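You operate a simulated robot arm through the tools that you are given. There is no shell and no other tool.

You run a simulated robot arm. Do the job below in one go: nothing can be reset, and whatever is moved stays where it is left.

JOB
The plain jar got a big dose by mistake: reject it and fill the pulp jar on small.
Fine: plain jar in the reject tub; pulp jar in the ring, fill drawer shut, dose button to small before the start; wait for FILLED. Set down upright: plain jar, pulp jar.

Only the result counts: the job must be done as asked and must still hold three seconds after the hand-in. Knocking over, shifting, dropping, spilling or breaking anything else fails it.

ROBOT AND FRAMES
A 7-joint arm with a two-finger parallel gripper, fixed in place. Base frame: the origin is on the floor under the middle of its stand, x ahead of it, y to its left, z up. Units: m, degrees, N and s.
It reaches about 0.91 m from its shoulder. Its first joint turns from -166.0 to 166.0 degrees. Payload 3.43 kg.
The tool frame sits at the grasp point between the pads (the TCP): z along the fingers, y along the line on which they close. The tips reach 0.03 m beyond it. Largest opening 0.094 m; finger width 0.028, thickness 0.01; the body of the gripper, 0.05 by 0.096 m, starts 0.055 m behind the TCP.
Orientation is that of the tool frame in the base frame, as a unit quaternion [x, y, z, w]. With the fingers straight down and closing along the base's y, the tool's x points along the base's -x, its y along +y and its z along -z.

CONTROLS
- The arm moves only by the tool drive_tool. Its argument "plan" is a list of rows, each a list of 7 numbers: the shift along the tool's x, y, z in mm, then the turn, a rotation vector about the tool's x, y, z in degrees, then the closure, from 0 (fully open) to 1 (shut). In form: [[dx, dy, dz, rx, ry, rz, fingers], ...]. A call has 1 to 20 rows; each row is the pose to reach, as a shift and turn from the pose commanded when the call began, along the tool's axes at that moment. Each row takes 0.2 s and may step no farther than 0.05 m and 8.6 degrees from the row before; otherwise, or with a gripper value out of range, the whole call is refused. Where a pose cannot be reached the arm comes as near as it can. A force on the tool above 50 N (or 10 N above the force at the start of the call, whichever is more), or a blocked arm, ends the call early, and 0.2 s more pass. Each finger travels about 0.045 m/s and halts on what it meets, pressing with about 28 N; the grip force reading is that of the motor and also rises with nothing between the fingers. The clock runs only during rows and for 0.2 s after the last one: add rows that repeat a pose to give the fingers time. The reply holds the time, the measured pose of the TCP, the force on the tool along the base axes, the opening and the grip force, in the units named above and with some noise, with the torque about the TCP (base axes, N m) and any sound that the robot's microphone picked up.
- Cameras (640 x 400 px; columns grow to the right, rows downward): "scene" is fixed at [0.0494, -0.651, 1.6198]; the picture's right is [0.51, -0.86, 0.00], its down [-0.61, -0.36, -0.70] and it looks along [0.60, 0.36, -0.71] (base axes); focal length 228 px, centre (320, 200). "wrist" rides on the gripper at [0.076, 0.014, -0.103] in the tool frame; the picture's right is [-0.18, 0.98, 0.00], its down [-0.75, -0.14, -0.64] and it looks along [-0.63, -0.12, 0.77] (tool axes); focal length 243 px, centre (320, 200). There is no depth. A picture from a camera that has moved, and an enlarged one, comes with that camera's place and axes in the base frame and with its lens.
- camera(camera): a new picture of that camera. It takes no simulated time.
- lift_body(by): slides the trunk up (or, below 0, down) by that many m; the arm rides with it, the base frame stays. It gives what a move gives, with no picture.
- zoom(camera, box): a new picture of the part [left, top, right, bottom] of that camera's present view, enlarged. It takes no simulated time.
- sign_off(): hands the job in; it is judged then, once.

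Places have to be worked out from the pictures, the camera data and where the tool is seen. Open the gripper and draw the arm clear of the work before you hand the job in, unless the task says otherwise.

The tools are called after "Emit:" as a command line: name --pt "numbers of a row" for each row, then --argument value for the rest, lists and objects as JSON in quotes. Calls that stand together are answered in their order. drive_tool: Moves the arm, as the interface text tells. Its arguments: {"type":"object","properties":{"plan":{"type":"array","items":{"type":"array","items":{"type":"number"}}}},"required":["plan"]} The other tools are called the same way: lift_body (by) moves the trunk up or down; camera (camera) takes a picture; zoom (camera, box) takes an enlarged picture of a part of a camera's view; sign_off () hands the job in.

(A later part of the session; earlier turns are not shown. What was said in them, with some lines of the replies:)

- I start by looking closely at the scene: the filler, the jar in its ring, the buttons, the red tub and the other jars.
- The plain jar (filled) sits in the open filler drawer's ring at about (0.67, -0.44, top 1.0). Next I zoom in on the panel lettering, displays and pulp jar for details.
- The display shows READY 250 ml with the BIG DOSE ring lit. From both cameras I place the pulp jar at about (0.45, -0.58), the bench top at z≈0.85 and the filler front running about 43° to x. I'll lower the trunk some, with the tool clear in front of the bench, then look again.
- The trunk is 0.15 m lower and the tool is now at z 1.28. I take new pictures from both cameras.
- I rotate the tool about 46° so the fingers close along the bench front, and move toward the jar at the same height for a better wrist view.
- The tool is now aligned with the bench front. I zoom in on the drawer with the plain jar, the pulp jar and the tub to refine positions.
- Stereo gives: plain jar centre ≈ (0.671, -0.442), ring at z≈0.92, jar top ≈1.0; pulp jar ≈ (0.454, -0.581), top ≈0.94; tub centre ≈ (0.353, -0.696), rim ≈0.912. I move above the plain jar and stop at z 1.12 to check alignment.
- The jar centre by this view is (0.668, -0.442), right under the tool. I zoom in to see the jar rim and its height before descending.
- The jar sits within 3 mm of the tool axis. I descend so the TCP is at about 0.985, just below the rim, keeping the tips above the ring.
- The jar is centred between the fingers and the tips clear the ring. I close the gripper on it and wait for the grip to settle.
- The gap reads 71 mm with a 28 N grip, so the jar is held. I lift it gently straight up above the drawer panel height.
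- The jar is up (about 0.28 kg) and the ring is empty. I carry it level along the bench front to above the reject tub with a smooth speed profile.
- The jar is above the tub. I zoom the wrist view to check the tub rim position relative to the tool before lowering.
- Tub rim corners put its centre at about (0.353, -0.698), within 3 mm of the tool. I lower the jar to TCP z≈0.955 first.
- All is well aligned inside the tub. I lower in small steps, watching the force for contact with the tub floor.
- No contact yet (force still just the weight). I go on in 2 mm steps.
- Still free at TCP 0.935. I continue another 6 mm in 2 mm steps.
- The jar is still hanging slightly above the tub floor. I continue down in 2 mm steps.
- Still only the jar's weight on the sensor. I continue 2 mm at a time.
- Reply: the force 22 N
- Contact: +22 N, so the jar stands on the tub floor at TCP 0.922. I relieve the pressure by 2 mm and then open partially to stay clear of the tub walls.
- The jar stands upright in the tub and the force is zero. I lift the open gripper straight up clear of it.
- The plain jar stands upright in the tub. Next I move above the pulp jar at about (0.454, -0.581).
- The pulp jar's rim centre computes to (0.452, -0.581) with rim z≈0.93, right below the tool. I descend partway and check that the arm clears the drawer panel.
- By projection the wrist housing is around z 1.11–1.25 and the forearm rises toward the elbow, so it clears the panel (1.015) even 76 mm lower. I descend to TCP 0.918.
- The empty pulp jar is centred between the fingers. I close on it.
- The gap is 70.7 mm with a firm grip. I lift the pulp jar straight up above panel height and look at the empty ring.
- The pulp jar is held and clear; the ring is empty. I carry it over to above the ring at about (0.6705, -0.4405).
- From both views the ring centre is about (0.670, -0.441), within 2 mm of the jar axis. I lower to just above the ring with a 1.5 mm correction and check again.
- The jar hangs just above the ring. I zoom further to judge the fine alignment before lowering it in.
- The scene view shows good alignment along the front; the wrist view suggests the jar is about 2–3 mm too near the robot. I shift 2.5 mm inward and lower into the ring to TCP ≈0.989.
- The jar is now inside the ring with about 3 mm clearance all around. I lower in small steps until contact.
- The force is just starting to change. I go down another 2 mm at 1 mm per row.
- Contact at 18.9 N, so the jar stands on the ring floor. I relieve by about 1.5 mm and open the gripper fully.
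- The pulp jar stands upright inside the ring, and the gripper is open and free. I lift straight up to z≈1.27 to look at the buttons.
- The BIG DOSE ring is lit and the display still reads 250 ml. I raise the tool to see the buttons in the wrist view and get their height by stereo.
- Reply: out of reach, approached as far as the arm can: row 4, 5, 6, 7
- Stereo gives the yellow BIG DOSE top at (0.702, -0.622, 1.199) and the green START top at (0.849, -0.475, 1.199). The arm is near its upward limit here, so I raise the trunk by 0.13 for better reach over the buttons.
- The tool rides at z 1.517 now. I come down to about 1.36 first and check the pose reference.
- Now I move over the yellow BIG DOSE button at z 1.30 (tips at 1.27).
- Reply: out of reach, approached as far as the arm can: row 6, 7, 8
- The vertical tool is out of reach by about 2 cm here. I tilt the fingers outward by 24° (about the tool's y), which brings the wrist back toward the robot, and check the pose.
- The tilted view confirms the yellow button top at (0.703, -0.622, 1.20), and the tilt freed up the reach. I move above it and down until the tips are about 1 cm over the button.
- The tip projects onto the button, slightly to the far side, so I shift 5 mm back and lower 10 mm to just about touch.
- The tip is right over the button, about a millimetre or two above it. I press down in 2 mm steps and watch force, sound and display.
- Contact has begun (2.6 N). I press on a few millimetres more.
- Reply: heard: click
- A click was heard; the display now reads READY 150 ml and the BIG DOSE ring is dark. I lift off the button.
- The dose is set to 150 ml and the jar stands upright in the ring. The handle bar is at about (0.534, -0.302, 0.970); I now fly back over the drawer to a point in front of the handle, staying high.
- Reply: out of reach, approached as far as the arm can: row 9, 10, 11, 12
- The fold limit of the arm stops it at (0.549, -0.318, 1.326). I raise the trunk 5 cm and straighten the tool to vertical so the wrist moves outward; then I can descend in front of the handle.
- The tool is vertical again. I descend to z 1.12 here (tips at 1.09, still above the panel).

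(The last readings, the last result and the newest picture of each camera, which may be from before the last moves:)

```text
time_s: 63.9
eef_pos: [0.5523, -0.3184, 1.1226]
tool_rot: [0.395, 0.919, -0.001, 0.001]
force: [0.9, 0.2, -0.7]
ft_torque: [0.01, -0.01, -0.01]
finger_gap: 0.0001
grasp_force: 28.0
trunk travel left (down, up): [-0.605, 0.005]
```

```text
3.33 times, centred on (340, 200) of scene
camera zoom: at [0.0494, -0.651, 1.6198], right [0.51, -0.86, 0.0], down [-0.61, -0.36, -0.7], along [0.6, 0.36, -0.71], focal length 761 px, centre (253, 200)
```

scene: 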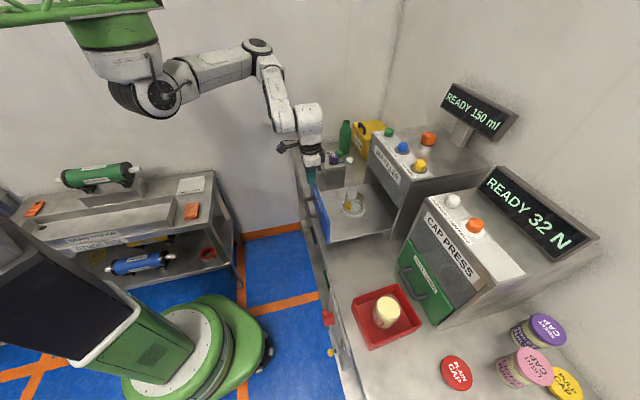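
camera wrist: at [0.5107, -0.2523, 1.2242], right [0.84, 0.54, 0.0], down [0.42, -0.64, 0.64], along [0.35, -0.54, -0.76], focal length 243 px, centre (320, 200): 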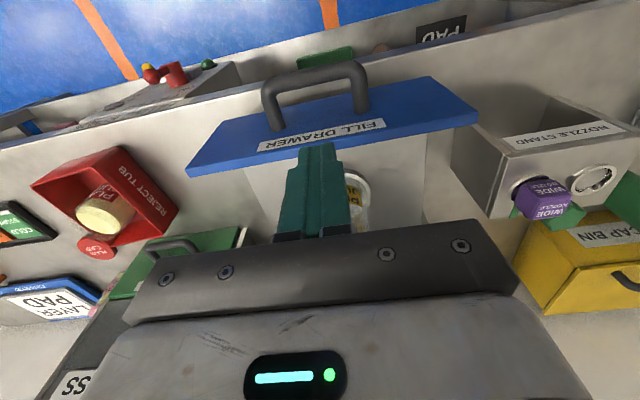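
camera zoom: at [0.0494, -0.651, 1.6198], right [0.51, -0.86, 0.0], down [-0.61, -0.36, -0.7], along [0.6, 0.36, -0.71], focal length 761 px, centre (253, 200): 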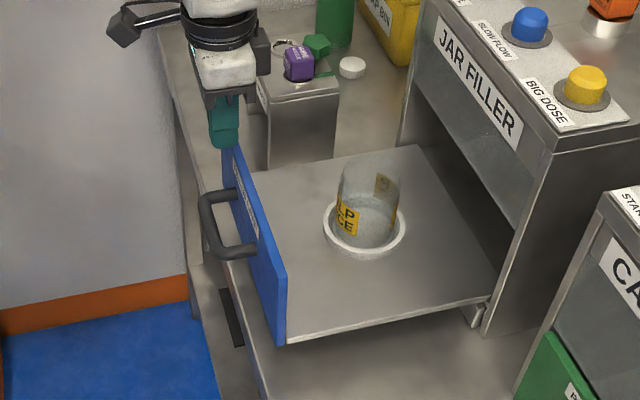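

The panel outer face is at n≈-0.258 and the handle bar at about (0.535, -0.305) in the middle of the panel. I move back 68 mm (away from the filler) so the fingers will come down in front of the bar.

Emit:
drive_tool --pt "17 -1 0 0 0 0 1" --pt "34 -2 0 0 0 0 1" --pt "51 -3 0 0 0 0 1" --pt "68 -3 0 0 0 0 1" --pt "68 -3 0 0 0 0 1"

Emit:
camera --camera "wrist"

Emit:
zoom --camera "scene" --box '[280, 140, 400, 260]'

```text
time_s: 65.0
eef_pos: [0.506, -0.2773, 1.121]
tool_rot: [0.395, 0.919, -0.001, 0.001]
force: [0.9, 0.0, -0.1]
ft_torque: [-0.03, 0.05, 0.01]
finger_gap: 0.0001
grasp_force: 27.9
out of reach, approached as far as the arm can: row 4, 5
trunk travel left (down, up): [-0.605, 0.005]
```

```text
taken
camera wrist: at [0.4659, -0.212, 1.2242], right [0.84, 0.54, 0.0], down [0.42, -0.64, 0.64], along [0.35, -0.54, -0.77], focal length 243 px, centre (320, 200)
```

wrist: 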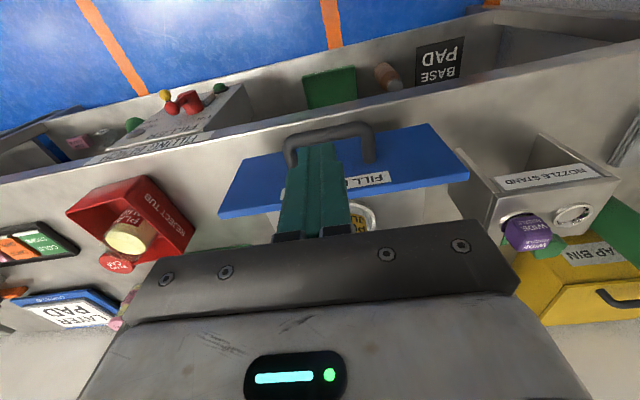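

```text
3.33 times, centred on (340, 200) of scene
camera zoom: at [0.0494, -0.651, 1.6198], right [0.51, -0.86, 0.0], down [-0.61, -0.36, -0.7], along [0.6, 0.36, -0.71], focal length 761 px, centre (253, 200)
```

zoom: 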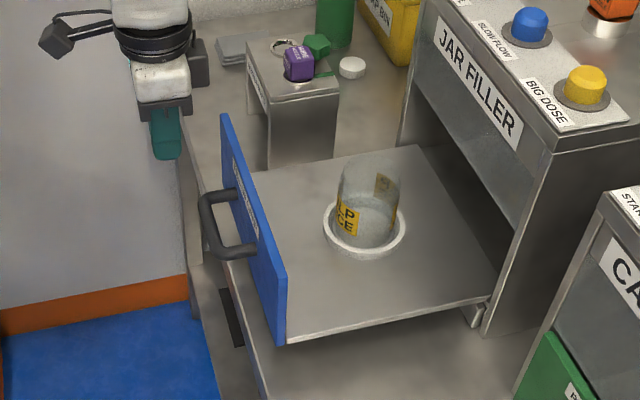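

The tool is now at n≈-0.344, about 17 mm outside the bar. I descend in front of the handle, in stages.

Emit:
drive_tool --pt "0 0 20 0 0 0 1" --pt "0 0 45 0 0 0 1" --pt "0 0 70 0 0 0 1" --pt "0 0 80 0 0 0 1" --pt "0 0 80 0 0 0 1"

Emit:
camera --camera "wrist"

Emit:
zoom --camera "scene" --box '[280, 140, 400, 260]'

```text
time_s: 66.2
eef_pos: [0.5063, -0.2759, 1.0403]
tool_rot: [0.394, 0.919, -0.002, 0.001]
force: [-0.1, 0.1, -0.3]
ft_torque: [0.01, -0.02, -0.02]
finger_gap: 0.0001
grasp_force: 28.1
trunk travel left (down, up): [-0.605, 0.005]
```

```text
taken
camera wrist: at [0.4659, -0.2117, 1.1422], right [0.84, 0.54, 0.0], down [0.42, -0.64, 0.64], along [0.35, -0.54, -0.76], focal length 243 px, centre (320, 200)
```

wrist: 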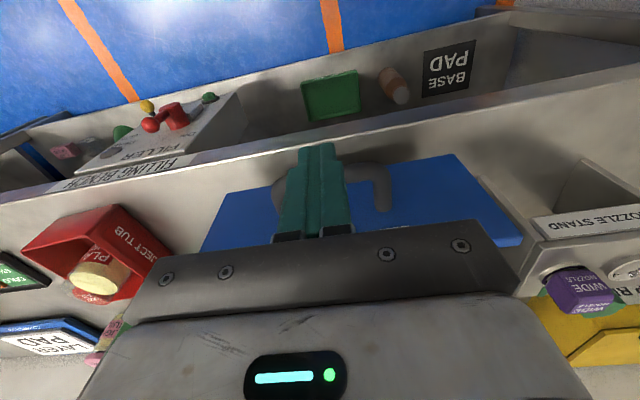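

```text
3.33 times, centred on (340, 200) of scene
camera zoom: at [0.0494, -0.651, 1.6198], right [0.51, -0.86, 0.0], down [-0.61, -0.36, -0.7], along [0.6, 0.36, -0.71], focal length 761 px, centre (253, 200)
```

zoom: 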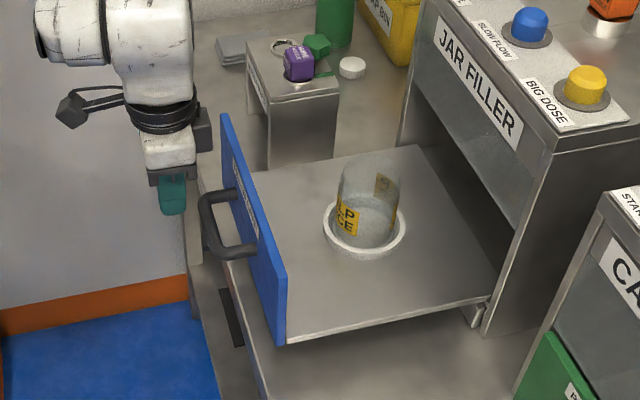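

The fingers come down outside the bar, centred on it. I descend the last 58 mm so the bar is level with the finger pads.

Emit:
drive_tool --pt "0 0 20 0 0 0 1" --pt "0 0 40 0 0 0 1" --pt "0 0 58 0 0 0 1" --pt "0 0 58 0 0 0 1"

Emit:
camera --camera "wrist"

Emit:
zoom --camera "scene" --box '[290, 150, 370, 230]'

```text
time_s: 67.2
eef_pos: [0.5067, -0.277, 0.983]
tool_rot: [0.395, 0.919, -0.001, 0.0]
force: [0.5, 0.3, 0.0]
ft_torque: [0.01, 0.01, 0.0]
finger_gap: 0.0
grasp_force: 27.8
trunk travel left (down, up): [-0.605, 0.005]
```

```text
taken
camera wrist: at [0.4658, -0.2128, 1.0846], right [0.84, 0.54, 0.0], down [0.42, -0.64, 0.64], along [0.35, -0.54, -0.77], focal length 243 px, centre (320, 200)
```

wrist: 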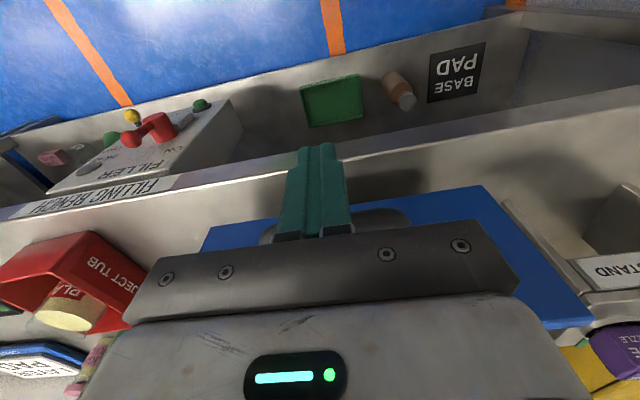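

```text
5.00 times, centred on (330, 190) of scene
camera zoom: at [0.0494, -0.651, 1.6198], right [0.51, -0.86, 0.0], down [-0.61, -0.36, -0.7], along [0.6, 0.36, -0.71], focal length 1142 px, centre (270, 250)
```

zoom: 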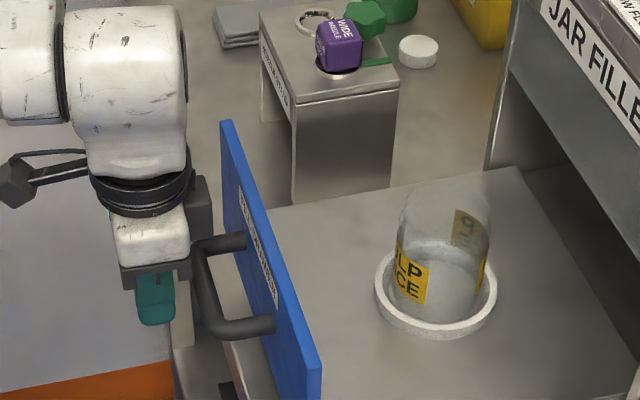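

The fingers stand just outside the handle bar. I push slowly inward (along +n) and watch the force and the drawer.

Emit:
drive_tool --pt "-6 0 0 0 0 0 1" --pt "-12 0 0 0 0 0 1" --pt "-16 0 0 0 0 0 1" --pt "-20 0 0 0 0 0 1" --pt "-24 0 0 0 0 0 1" --pt "-29 0 0 0 0 0 1" --pt "-34 0 0 0 0 0 1" --pt "-40 0 0 0 0 0 1" --pt "-46 0 0 0 0 0 1" --pt "-50 0 0 0 0 0 1"

Emit:
zoom --camera "scene" --box '[290, 130, 430, 250]'

```text
time_s: 69.5
eef_pos: [0.5404, -0.315, 0.982]
tool_rot: [0.395, 0.919, -0.001, 0.001]
force: [0.0, 0.1, 0.8]
ft_torque: [0.03, 0.02, -0.03]
finger_gap: 0.0
grasp_force: 27.8
trunk travel left (down, up): [-0.605, 0.005]
```

```text
3.33 times, centred on (360, 190) of scene
camera zoom: at [0.0494, -0.651, 1.6198], right [0.51, -0.86, 0.0], down [-0.61, -0.36, -0.7], along [0.6, 0.36, -0.71], focal length 761 px, centre (187, 233)
```

zoom: 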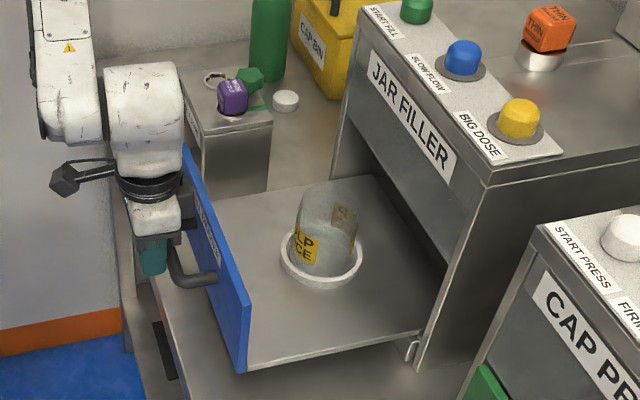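

The drawer follows freely (moved about 3 cm) with the jar standing in the ring. I continue the push another 90 mm at the same gentle pace.

Emit:
drive_tool --pt "-5 0 0 0 0 0 1" --pt "-11 0 0 0 0 0 1" --pt "-18 0 0 0 0 0 1" --pt "-26 0 0 0 0 0 1" --pt "-34 0 0 0 0 0 1" --pt "-42 0 0 0 0 0 1" --pt "-50 0 0 0 0 0 1" --pt "-58 0 0 0 0 0 1" --pt "-66 0 0 0 0 0 1" --pt "-74 0 0 0 0 0 1" --pt "-81 0 0 0 0 0 1" --pt "-86 0 0 0 0 0 1" --pt "-90 0 0 0 0 0 1"

Emit:
zoom --camera "scene" --box '[290, 130, 430, 250]'

Emit:
camera --camera "wrist"

```text
time_s: 72.2
eef_pos: [0.6012, -0.3795, 0.9853]
tool_rot: [0.395, 0.919, -0.001, 0.001]
force: [-0.3, 0.1, -0.6]
ft_torque: [-0.01, 0.02, -0.01]
finger_gap: 0.0
grasp_force: 28.1
trunk travel left (down, up): [-0.605, 0.005]
```

```text
3.33 times, centred on (360, 190) of scene
camera zoom: at [0.0494, -0.651, 1.6198], right [0.51, -0.86, 0.0], down [-0.61, -0.36, -0.7], along [0.6, 0.36, -0.71], focal length 761 px, centre (187, 233)
```

zoom: 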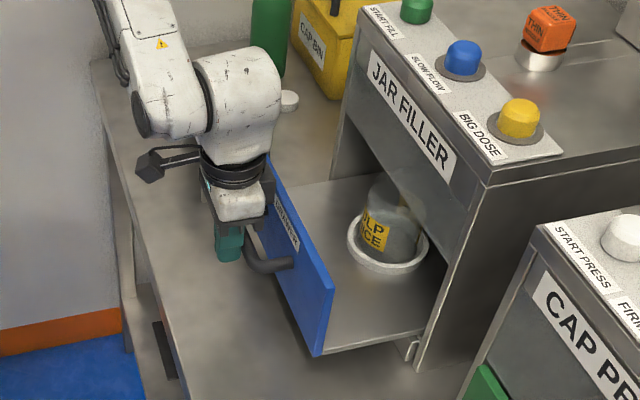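

```text
taken
camera wrist: at [0.5612, -0.3145, 1.0875], right [0.84, 0.54, 0.0], down [0.42, -0.64, 0.64], along [0.35, -0.54, -0.76], focal length 243 px, centre (320, 200)
```

wrist: 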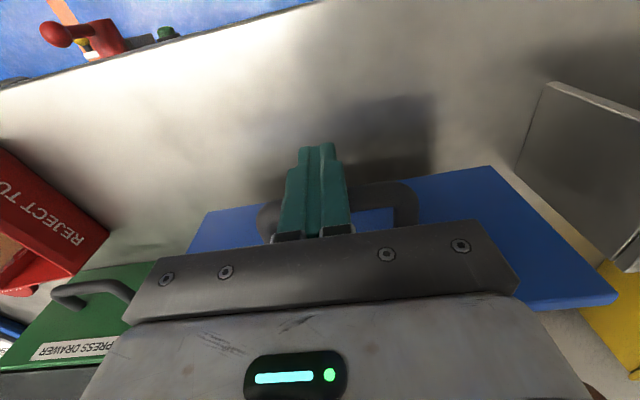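

The drawer is more than halfway in. Before getting close to the filler face I back off a few mm and tilt the hand 16° back toward the robot for clearance.

Emit:
drive_tool --pt "6 0 0 0 0 0 1" --pt "8 0 0 0 -8 0 1" --pt "8 0 0 0 -16 0 1" --pt "8 0 0 0 -16 0 1"

Emit:
zoom --camera "scene" --box '[290, 130, 430, 250]'

```text
time_s: 73.2
eef_pos: [0.5964, -0.374, 0.984]
tool_rot: [0.39, 0.91, -0.055, 0.129]
force: [-0.4, -0.1, -0.3]
ft_torque: [0.02, -0.01, -0.04]
finger_gap: 0.0
grasp_force: 27.7
trunk travel left (down, up): [-0.605, 0.005]
```

```text
3.33 times, centred on (360, 190) of scene
camera zoom: at [0.0494, -0.651, 1.6198], right [0.51, -0.86, 0.0], down [-0.61, -0.36, -0.7], along [0.6, 0.36, -0.71], focal length 761 px, centre (187, 233)
```

zoom: 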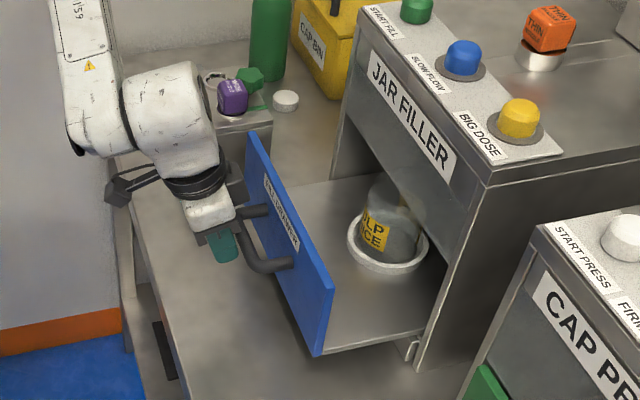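

The hand is tilted back and clear of the panel. I continue pushing 100 mm along the drawer direction at the same pace.

Emit:
drive_tool --pt "-4.8 0 1.4 0 0 0 1" --pt "-10.6 0 3.05 0 0 0 1" --pt "-17.3 0 5 0 0 0 1" --pt "-25 0 7.2 0 0 0 1" --pt "-32.7 0 9.4 0 0 0 1" --pt "-40.3 0 11.7 0 0 0 1" --pt "-48 0 13.9 0 0 0 1" --pt "-55.7 0 16.1 0 0 0 1" --pt "-63.4 0 18.3 0 0 0 1" --pt "-71.1 0 20.6 0 0 0 1" --pt "-78.8 0 22.8 0 0 0 1" --pt "-86.5 0 25 0 0 0 1" --pt "-92.2 0 26.7 0 0 0 1" --pt "-96.1 0 27.8 0 0 0 1"

Emit:
zoom --camera "scene" --box '[290, 130, 430, 250]'

Emit:
camera --camera "wrist"

```text
time_s: 76.2
eef_pos: [0.664, -0.4465, 0.9839]
tool_rot: [0.39, 0.91, -0.056, 0.129]
force: [-0.1, 0.6, 0.1]
ft_torque: [-0.01, 0.0, 0.02]
finger_gap: 0.0003
grasp_force: 28.1
trunk travel left (down, up): [-0.605, 0.005]
```

```text
3.33 times, centred on (360, 190) of scene
camera zoom: at [0.0494, -0.651, 1.6198], right [0.51, -0.86, 0.0], down [-0.61, -0.36, -0.7], along [0.6, 0.36, -0.71], focal length 761 px, centre (187, 233)
```

zoom: 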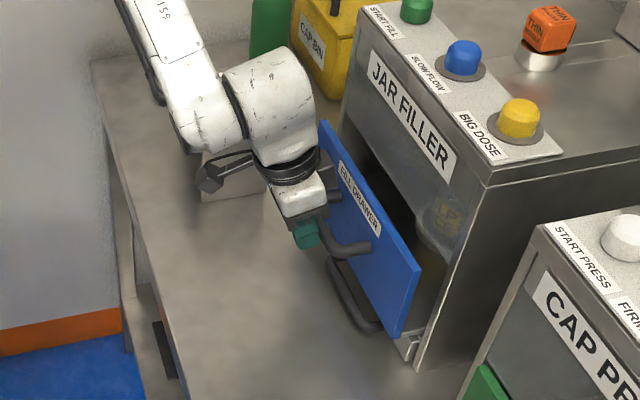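

```text
taken
camera wrist: at [0.6075, -0.363, 1.0613], right [0.83, 0.55, 0.05], down [0.27, -0.49, 0.83], along [0.48, -0.68, -0.56], focal length 243 px, centre (320, 200)
```

wrist: 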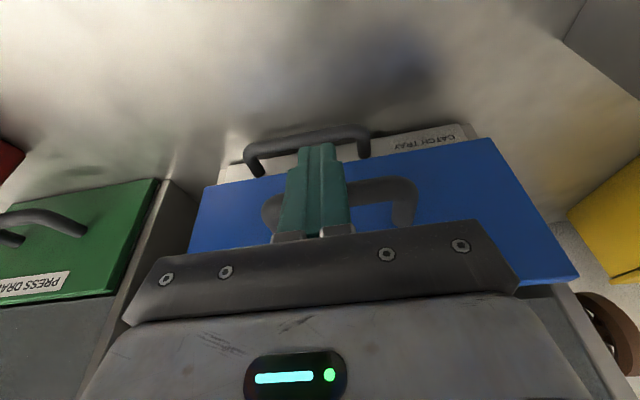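

The drawer is nearly shut, about 3–4 cm left; the catch-tray handle below (z≈0.87) is well under my fingertips (0.955). I push 26 mm further, slowly.

Emit:
drive_tool --pt "-3.8 0 1.1 0 0 0 1" --pt "-8.6 0 2.5 0 0 0 1" --pt "-13.4 0 3.9 0 0 0 1" --pt "-18.3 0 5.3 0 0 0 1" --pt "-22.1 0 6.4 0 0 0 1" --pt "-25 0 7.2 0 0 0 1"

Emit:
zoom --camera "scene" --box '[290, 130, 430, 250]'

```text
time_s: 77.7
eef_pos: [0.6828, -0.4638, 0.9846]
tool_rot: [0.391, 0.909, -0.057, 0.129]
force: [0.7, -0.3, -0.2]
ft_torque: [0.0, 0.0, 0.0]
finger_gap: 0.0002
grasp_force: 28.3
trunk travel left (down, up): [-0.605, 0.005]
```

```text
3.33 times, centred on (360, 190) of scene
camera zoom: at [0.0494, -0.651, 1.6198], right [0.51, -0.86, 0.0], down [-0.61, -0.36, -0.7], along [0.6, 0.36, -0.71], focal length 761 px, centre (187, 233)
```

zoom: 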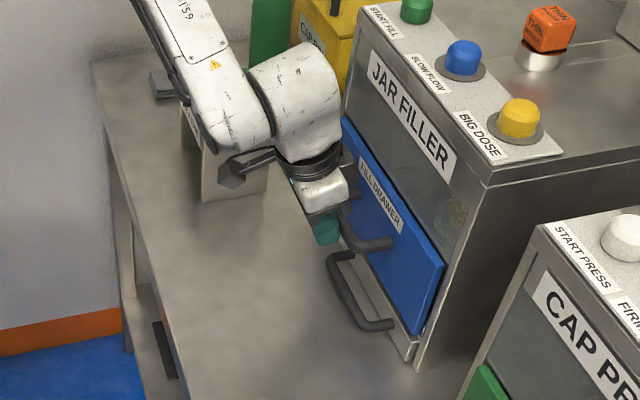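

Only a few millimetres remain. I push in 2 mm steps until the stop is felt.

Emit:
drive_tool --pt "-1.9 0 0.55 0 0 0 1" --pt "-3.8 0 1.1 0 0 0 1" --pt "-5.8 0 1.7 0 0 0 1" --pt "-7.7 0 2.2 0 0 0 1" --pt "-7.7 0 2.2 0 0 0 1"

Emit:
zoom --camera "scene" --box '[320, 140, 420, 240]'

```text
time_s: 79.0
eef_pos: [0.6844, -0.4679, 0.98]
tool_rot: [0.392, 0.91, -0.054, 0.122]
force: [-8.0, 11.4, 1.0]
ft_torque: [0.08, 0.02, 0.07]
finger_gap: 0.0
grasp_force: 28.2
trunk travel left (down, up): [-0.605, 0.005]
stopped in row 5: the force on the tool passed its limit at 51 N (the readings are from after the stop); the commanded pose is now the measured one
```

```text
4.00 times, centred on (370, 190) of scene
camera zoom: at [0.0494, -0.651, 1.6198], right [0.51, -0.86, 0.0], down [-0.61, -0.36, -0.7], along [0.6, 0.36, -0.71], focal length 914 px, centre (120, 240)
```

zoom: 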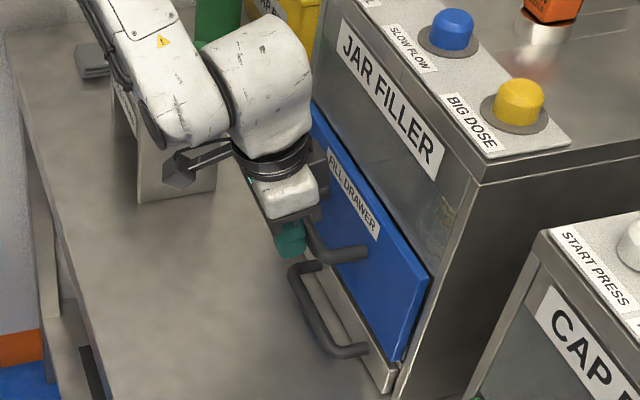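

The stop was felt (51 N) and the panel looks flush in the filler. I back off 40 mm and check that the drawer stays shut.

Emit:
drive_tool --pt "5 0 -1.4 0 0 0 1" --pt "19 0 -5.5 0 0 0 1" --pt "38.5 0 -11 0 0 0 1" --pt "38.5 0 -11 0 0 0 1"

Emit:
zoom --camera "scene" --box '[320, 140, 420, 240]'

Emit:
camera --camera "wrist"

Emit:
camera --camera "scene"

```text
time_s: 80.0
eef_pos: [0.6593, -0.4389, 0.9818]
tool_rot: [0.392, 0.91, -0.055, 0.124]
force: [0.2, 0.7, 1.2]
ft_torque: [0.01, -0.01, 0.01]
finger_gap: 0.0
grasp_force: 28.5
trunk travel left (down, up): [-0.605, 0.005]
```

```text
4.00 times, centred on (370, 190) of scene
camera zoom: at [0.0494, -0.651, 1.6198], right [0.51, -0.86, 0.0], down [-0.61, -0.36, -0.7], along [0.6, 0.36, -0.71], focal length 914 px, centre (120, 240)
```

zoom: 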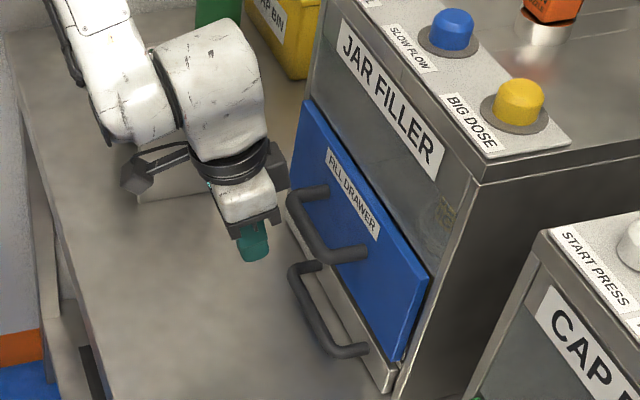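

```text
taken
camera wrist: at [0.6011, -0.3554, 1.0609], right [0.84, 0.55, 0.05], down [0.28, -0.5, 0.82], along [0.47, -0.67, -0.57], focal length 243 px, centre (320, 200)
```

wrist: 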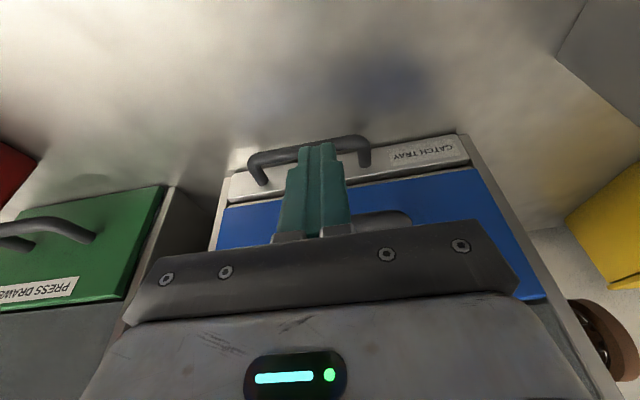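

```text
taken
```

scene: 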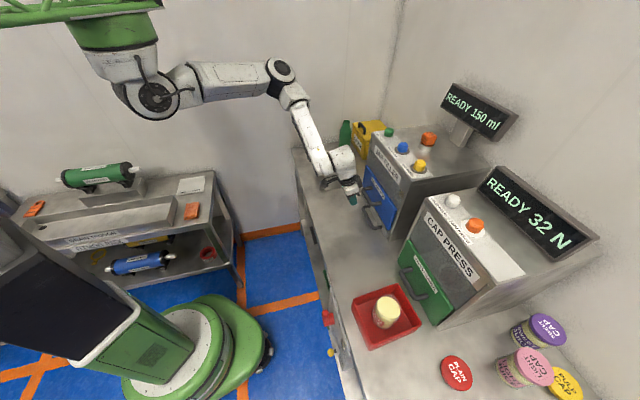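

The drawer is shut, flush with the catch tray, and the display still reads READY 150 ml. I peek at the jar through the window, then rise to z≈1.31 in front of the filler.

Emit:
zoom --camera "scene" --box '[370, 160, 420, 220]'

Emit:
drive_tool --pt "-5.5 0 -20 0 0 0 1" --pt "-16.5 0 -59 0 0 0 1" --pt "-27.5 0 -99 0 0 0 1" --pt "-38.5 0 -139 0 0 0 1" --pt "-49.5 0 -178 0 0 0 1" --pt "-60.5 0 -218 0 0 0 1" --pt "-71.5 0 -258 0 0 0 1" --pt "-82 0 -295 0 0 0 1" --pt "-88.7 0 -318 0 0 0 1" --pt "-88.7 0 -318 0 0 0 1"

```text
6.67 times, centred on (395, 190) of scene
camera zoom: at [0.0494, -0.651, 1.6198], right [0.51, -0.86, 0.0], down [-0.61, -0.36, -0.7], along [0.6, 0.36, -0.71], focal length 1523 px, centre (-180, 267)
```

zoom: 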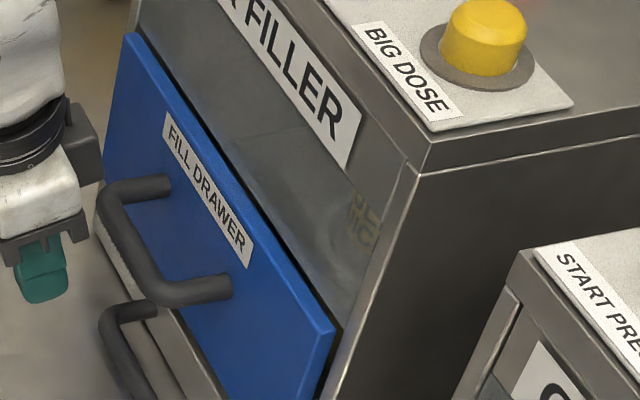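

```text
time_s: 82.2
eef_pos: [0.6614, -0.4367, 1.3146]
tool_rot: [0.392, 0.91, -0.054, 0.122]
force: [0.3, -0.8, -0.2]
ft_torque: [-0.01, 0.0, -0.01]
finger_gap: 0.0
grasp_force: 28.6
trunk travel left (down, up): [-0.605, 0.005]
```

The pulp jar is visible upright through the window. I now move over the green START FILL button with a bit more tilt, staying at z 1.30.

Emit:
drive_tool --pt "-12 9 4.5 0 0 0 1" --pt "-36 28 13.5 0 -2 0 1" --pt "-62 48 23.5 0 -4 0 1" --pt "-88 68 33.5 0 -6 0 1" --pt "-114 88 43.5 0 -8 0 1" --pt "-134 103 51 0 -8.5 0 1" --pt "-142.4 110 54 0 -8.5 0 1" --pt "-142.4 110 54 0 -8.5 0 1"

Emit:
camera --camera "wrist"

Emit:
zoom --camera "scene" --box '[360, 80, 460, 180]'

```text
time_s: 84.0
eef_pos: [0.8432, -0.4727, 1.2982]
tool_rot: [0.386, 0.899, -0.083, 0.191]
force: [-0.2, -0.1, 0.3]
ft_torque: [-0.01, 0.01, -0.01]
finger_gap: 0.0002
grasp_force: 27.5
trunk travel left (down, up): [-0.605, 0.005]
```

```text
taken
camera wrist: at [0.7793, -0.3824, 1.3608], right [0.83, 0.55, 0.07], down [0.19, -0.41, 0.89], along [0.52, -0.73, -0.44], focal length 243 px, centre (320, 200)
```

wrist: 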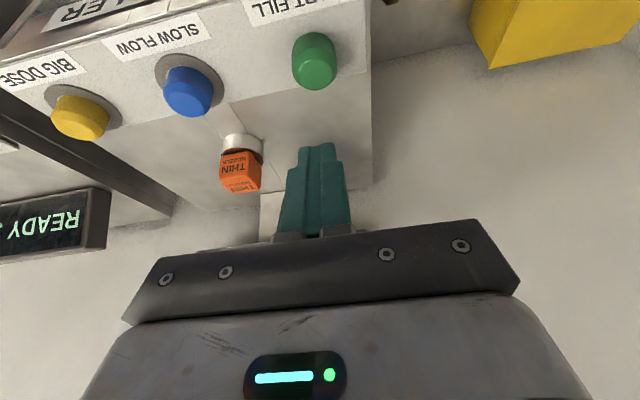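

```text
4.00 times, centred on (410, 130) of scene
camera zoom: at [0.0494, -0.651, 1.6198], right [0.51, -0.86, 0.0], down [-0.61, -0.36, -0.7], along [0.6, 0.36, -0.71], focal length 914 px, centre (-40, 480)
```

zoom: 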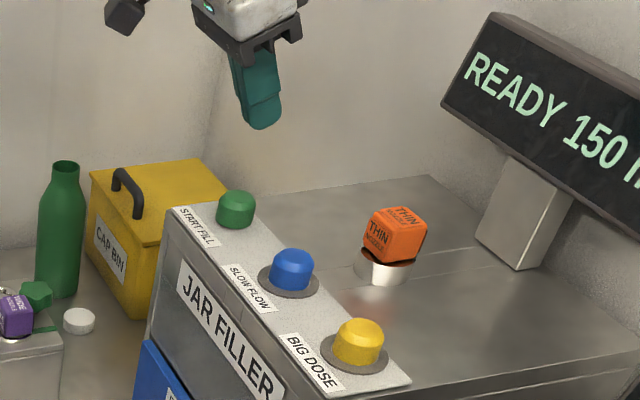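

The START button top computes to (0.850, -0.474), matching. I lower to about 1 cm above it.

Emit:
drive_tool --pt "8 3.5 18 0 0 0 1" --pt "16.5 3.9 36.5 0 0 0 1" --pt "23.1 3.9 51.1 0 0 0 1" --pt "23.1 3.9 51.1 0 0 0 1"

Emit:
zoom --camera "wrist" --box '[240, 50, 400, 190]'

Emit:
zoom --camera "scene" --box '[360, 100, 440, 160]'

```text
time_s: 85.0
eef_pos: [0.8453, -0.4703, 1.2413]
tool_rot: [0.387, 0.898, -0.084, 0.19]
force: [0.3, -0.2, -0.2]
ft_torque: [-0.01, 0.0, 0.01]
finger_gap: 0.0002
grasp_force: 28.1
trunk travel left (down, up): [-0.605, 0.005]
```

```text
2.86 times, centred on (320, 120) of wrist
camera zoom: at [0.7811, -0.3795, 1.3043], right [0.83, 0.55, 0.07], down [0.19, -0.41, 0.89], along [0.52, -0.73, -0.44], focal length 693 px, centre (320, 429)
```

zoom: 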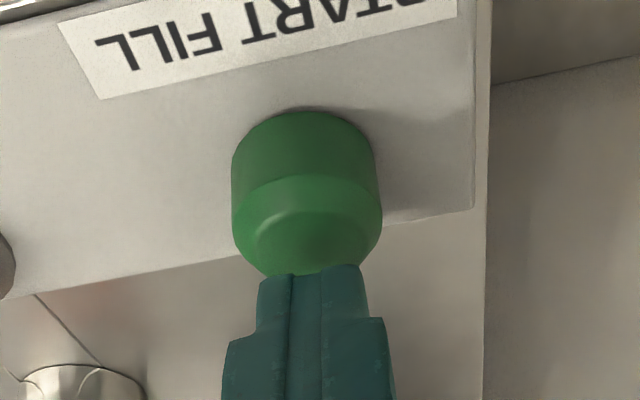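

```text
6.67 times, centred on (400, 130) of scene
camera zoom: at [0.0494, -0.651, 1.6198], right [0.51, -0.86, 0.0], down [-0.61, -0.36, -0.7], along [0.6, 0.36, -0.71], focal length 1523 px, centre (-213, 667)
```

zoom: 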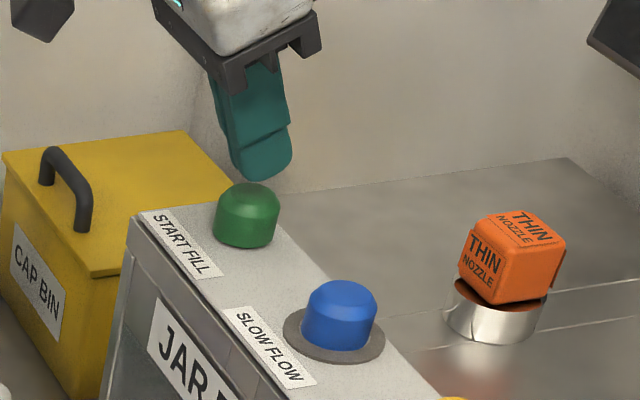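

Well aligned over START FILL. I press down to about the same depth that clicked the dose button.

Emit:
drive_tool --pt "1.65 0 3.65 0 0 0 1" --pt "2.9 0 6.4 0 0 0 1" --pt "3.7 0 8.2 0 0 0 1" --pt "4.5 0 10 0 0 0 1" --pt "5.35 0 11.9 0 0 0 1" --pt "5.35 0 11.9 0 0 0 1"

Emit:
zoom --camera "scene" --box '[370, 70, 530, 190]'

```text
time_s: 86.4
eef_pos: [0.846, -0.4706, 1.2287]
tool_rot: [0.387, 0.898, -0.084, 0.191]
force: [0.0, 0.4, 2.9]
ft_torque: [0.03, 0.04, -0.02]
finger_gap: 0.0
grasp_force: 27.9
trunk travel left (down, up): [-0.605, 0.005]
heard: click
```

```text
3.33 times, centred on (450, 130) of scene
camera zoom: at [0.0494, -0.651, 1.6198], right [0.51, -0.86, 0.0], down [-0.61, -0.36, -0.7], along [0.6, 0.36, -0.71], focal length 761 px, centre (-113, 433)
```

zoom: 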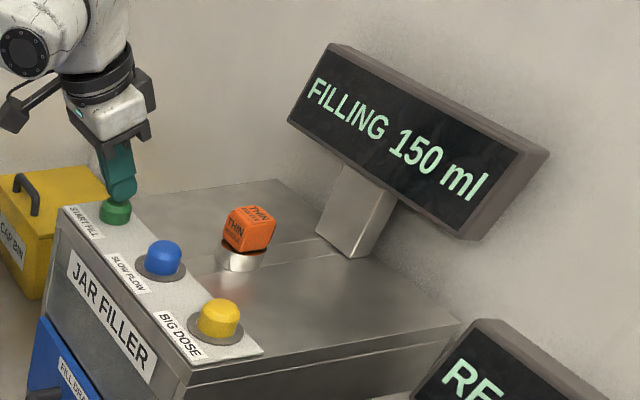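

The click came and the display shows FILLING 150 ml. I lift off the button and retract over the bench front, letting the fill run.

Emit:
drive_tool --pt "-4.1 0 -9.1 0 0 0 1" --pt "-16.5 0 -36.5 0 0 0 1" --pt "-32 0 -70 0 0 0 1" --pt "-32 0 -70 0 0 0 1" --pt "-32 0 -70 0 0 0 1" --pt "-32 0 -70 0 0 0 1"

Emit:
zoom --camera "scene" --box '[370, 70, 530, 190]'

```text
time_s: 87.8
eef_pos: [0.8459, -0.4719, 1.3061]
tool_rot: [0.386, 0.899, -0.083, 0.19]
force: [-0.1, 0.1, -0.1]
ft_torque: [0.01, -0.02, -0.02]
finger_gap: 0.0002
grasp_force: 28.0
trunk travel left (down, up): [-0.605, 0.005]
```

```text
3.33 times, centred on (450, 130) of scene
camera zoom: at [0.0494, -0.651, 1.6198], right [0.51, -0.86, 0.0], down [-0.61, -0.36, -0.7], along [0.6, 0.36, -0.71], focal length 761 px, centre (-113, 433)
```

zoom: 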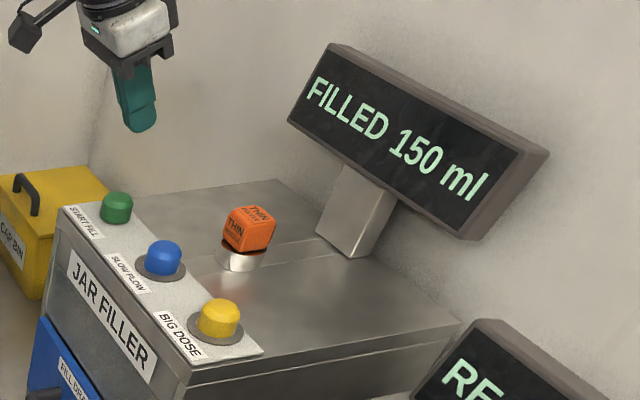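

The display shows FILLED 150 ml. I retract the arm away from the filler toward the robot and open the gripper.

Emit:
drive_tool --pt "15 -9 -12 0 0 0 1" --pt "45 -28 -26 0 0 0 1" --pt "76 -47 -42 0 0 0 0.7" --pt "107 -66 -58 0 0 0 0.4" --pt "138 -85 -74 0 0 0 0.2" --pt "168 -104 -90 0 0 0 0" --pt "184 -114 -98 0 0 0 0" --pt "184 -114 -98 0 0 0 0" --pt "184 -114 -98 0 0 0 0" --pt "184 -114 -98 0 0 0 0" --pt "184 -114 -98 0 0 0 0"

Emit:
camera --camera "scene"

Emit:
zoom --camera "scene" --box '[350, 150, 430, 350]'

Emit:
zoom --camera "scene" --box '[370, 160, 420, 220]'

Emit:
camera --camera "wrist"

```text
time_s: 90.2
eef_pos: [0.6203, -0.3977, 1.3219]
tool_rot: [0.387, 0.898, -0.084, 0.191]
force: [-0.7, 0.3, 0.2]
ft_torque: [0.01, 0.02, 0.0]
finger_gap: 0.0943
grasp_force: 0.0
trunk travel left (down, up): [-0.605, 0.005]
```

```text
taken
```

scene: 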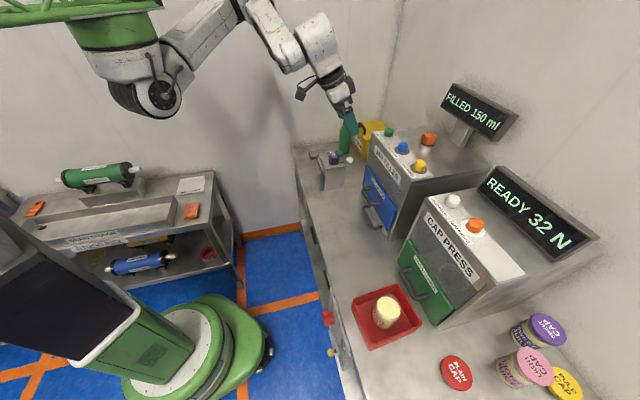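

```text
2.00 times, centred on (390, 250) of scene
camera zoom: at [0.0494, -0.651, 1.6198], right [0.51, -0.86, 0.0], down [-0.61, -0.36, -0.7], along [0.6, 0.36, -0.71], focal length 457 px, centre (180, 100)
```

zoom: 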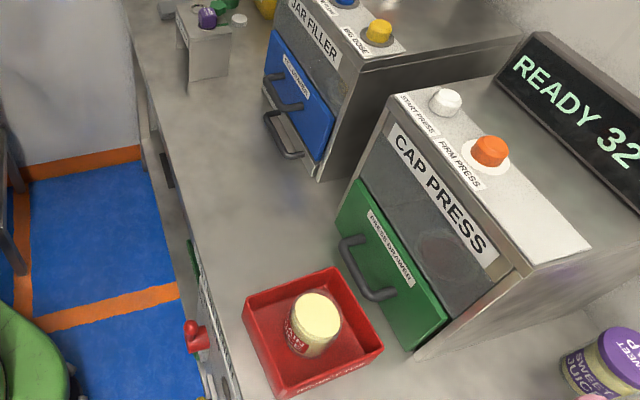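

```text
6.67 times, centred on (395, 190) of scene
camera zoom: at [0.0494, -0.651, 1.6198], right [0.51, -0.86, 0.0], down [-0.61, -0.36, -0.7], along [0.6, 0.36, -0.71], focal length 1523 px, centre (-180, 267)
```

zoom: 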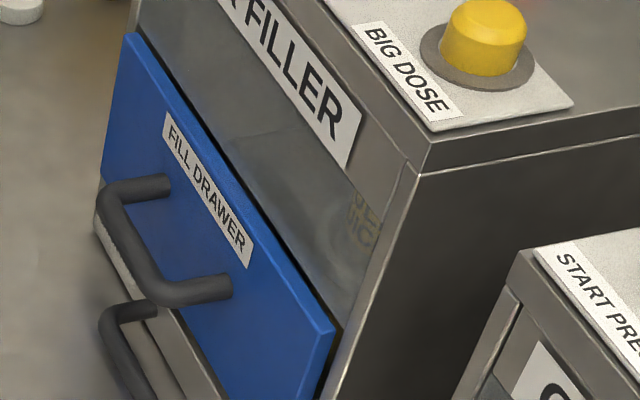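

```text
taken
camera wrist: at [0.5562, -0.3078, 1.3845], right [0.83, 0.55, 0.07], down [0.19, -0.41, 0.89], along [0.52, -0.73, -0.44], focal length 243 px, centre (320, 200)
```

wrist: 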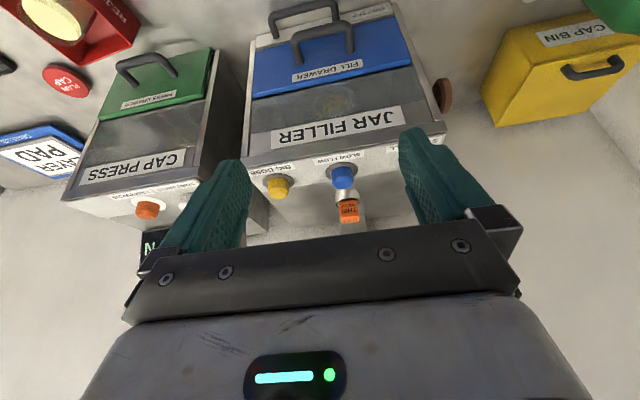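

Everything looks in place; one last look through the filler window at the jar and at the display before handing in.

Emit:
zoom --camera "wrist" --box '[280, 60, 400, 140]'

Emit:
zoom --camera "scene" --box '[430, 70, 530, 150]'

Emit:
zoom --camera "scene" --box '[340, 270, 440, 360]'

```text
5.00 times, centred on (340, 100) of wrist
camera zoom: at [0.5562, -0.3078, 1.3845], right [0.83, 0.55, 0.07], down [0.19, -0.41, 0.89], along [0.52, -0.73, -0.44], focal length 1213 px, centre (220, 700)
```

zoom: 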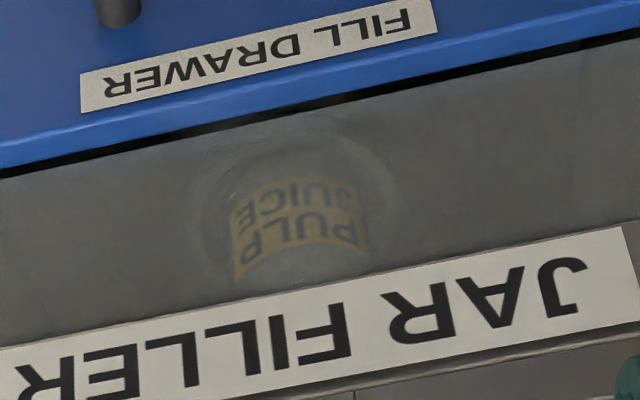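

```text
5.00 times, centred on (480, 110) of scene
camera zoom: at [0.0494, -0.651, 1.6198], right [0.51, -0.86, 0.0], down [-0.61, -0.36, -0.7], along [0.6, 0.36, -0.71], focal length 1142 px, centre (-480, 650)
```

zoom: 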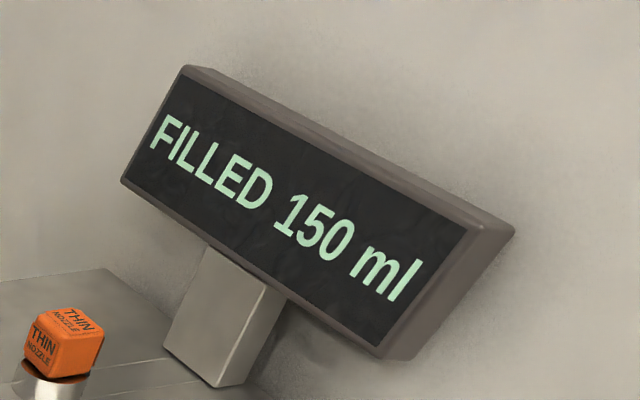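

```text
4.44 times, centred on (390, 315) of scene
camera zoom: at [0.0494, -0.651, 1.6198], right [0.51, -0.86, 0.0], down [-0.61, -0.36, -0.7], along [0.6, 0.36, -0.71], focal length 1015 px, centre (9, -311)
```

zoom: 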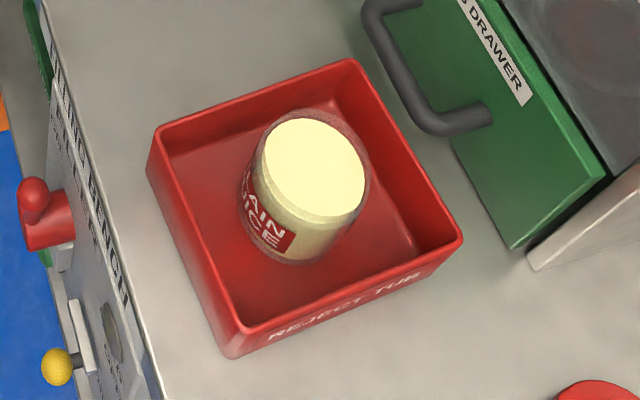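

The plain jar stands upright in the reject tub. The pulp jar is upright in the ring behind the shut drawer, the display reads FILLED 150 ml, and the arm is clear with the gripper open, so I hand the job in.

Emit:
sign_off

```text
The job is handed in.
```

The job is done and handed in. The plain jar is upright in the reject tub. The pulp jar is upright in the ring with the fill drawer shut, and the display reads FILLED 150 ml.

- **Dose:** I pressed the BIG DOSE button once. The display dropped from 250 ml to 150 ml and the button's ring went dark before I pressed START FILL.
- **Fill check:** I went by the display. The window showed the pulp jar standing in the ring, but it was too dim to see the fill level.
- **Drawer:** I pushed it in slowly by its handle until it hit the stop, at 51 N. It stayed flush after I backed off.
- **Other items:** I saw nothing else knocked over, moved or spilled. The gripper is open and the arm is drawn back from the filler.
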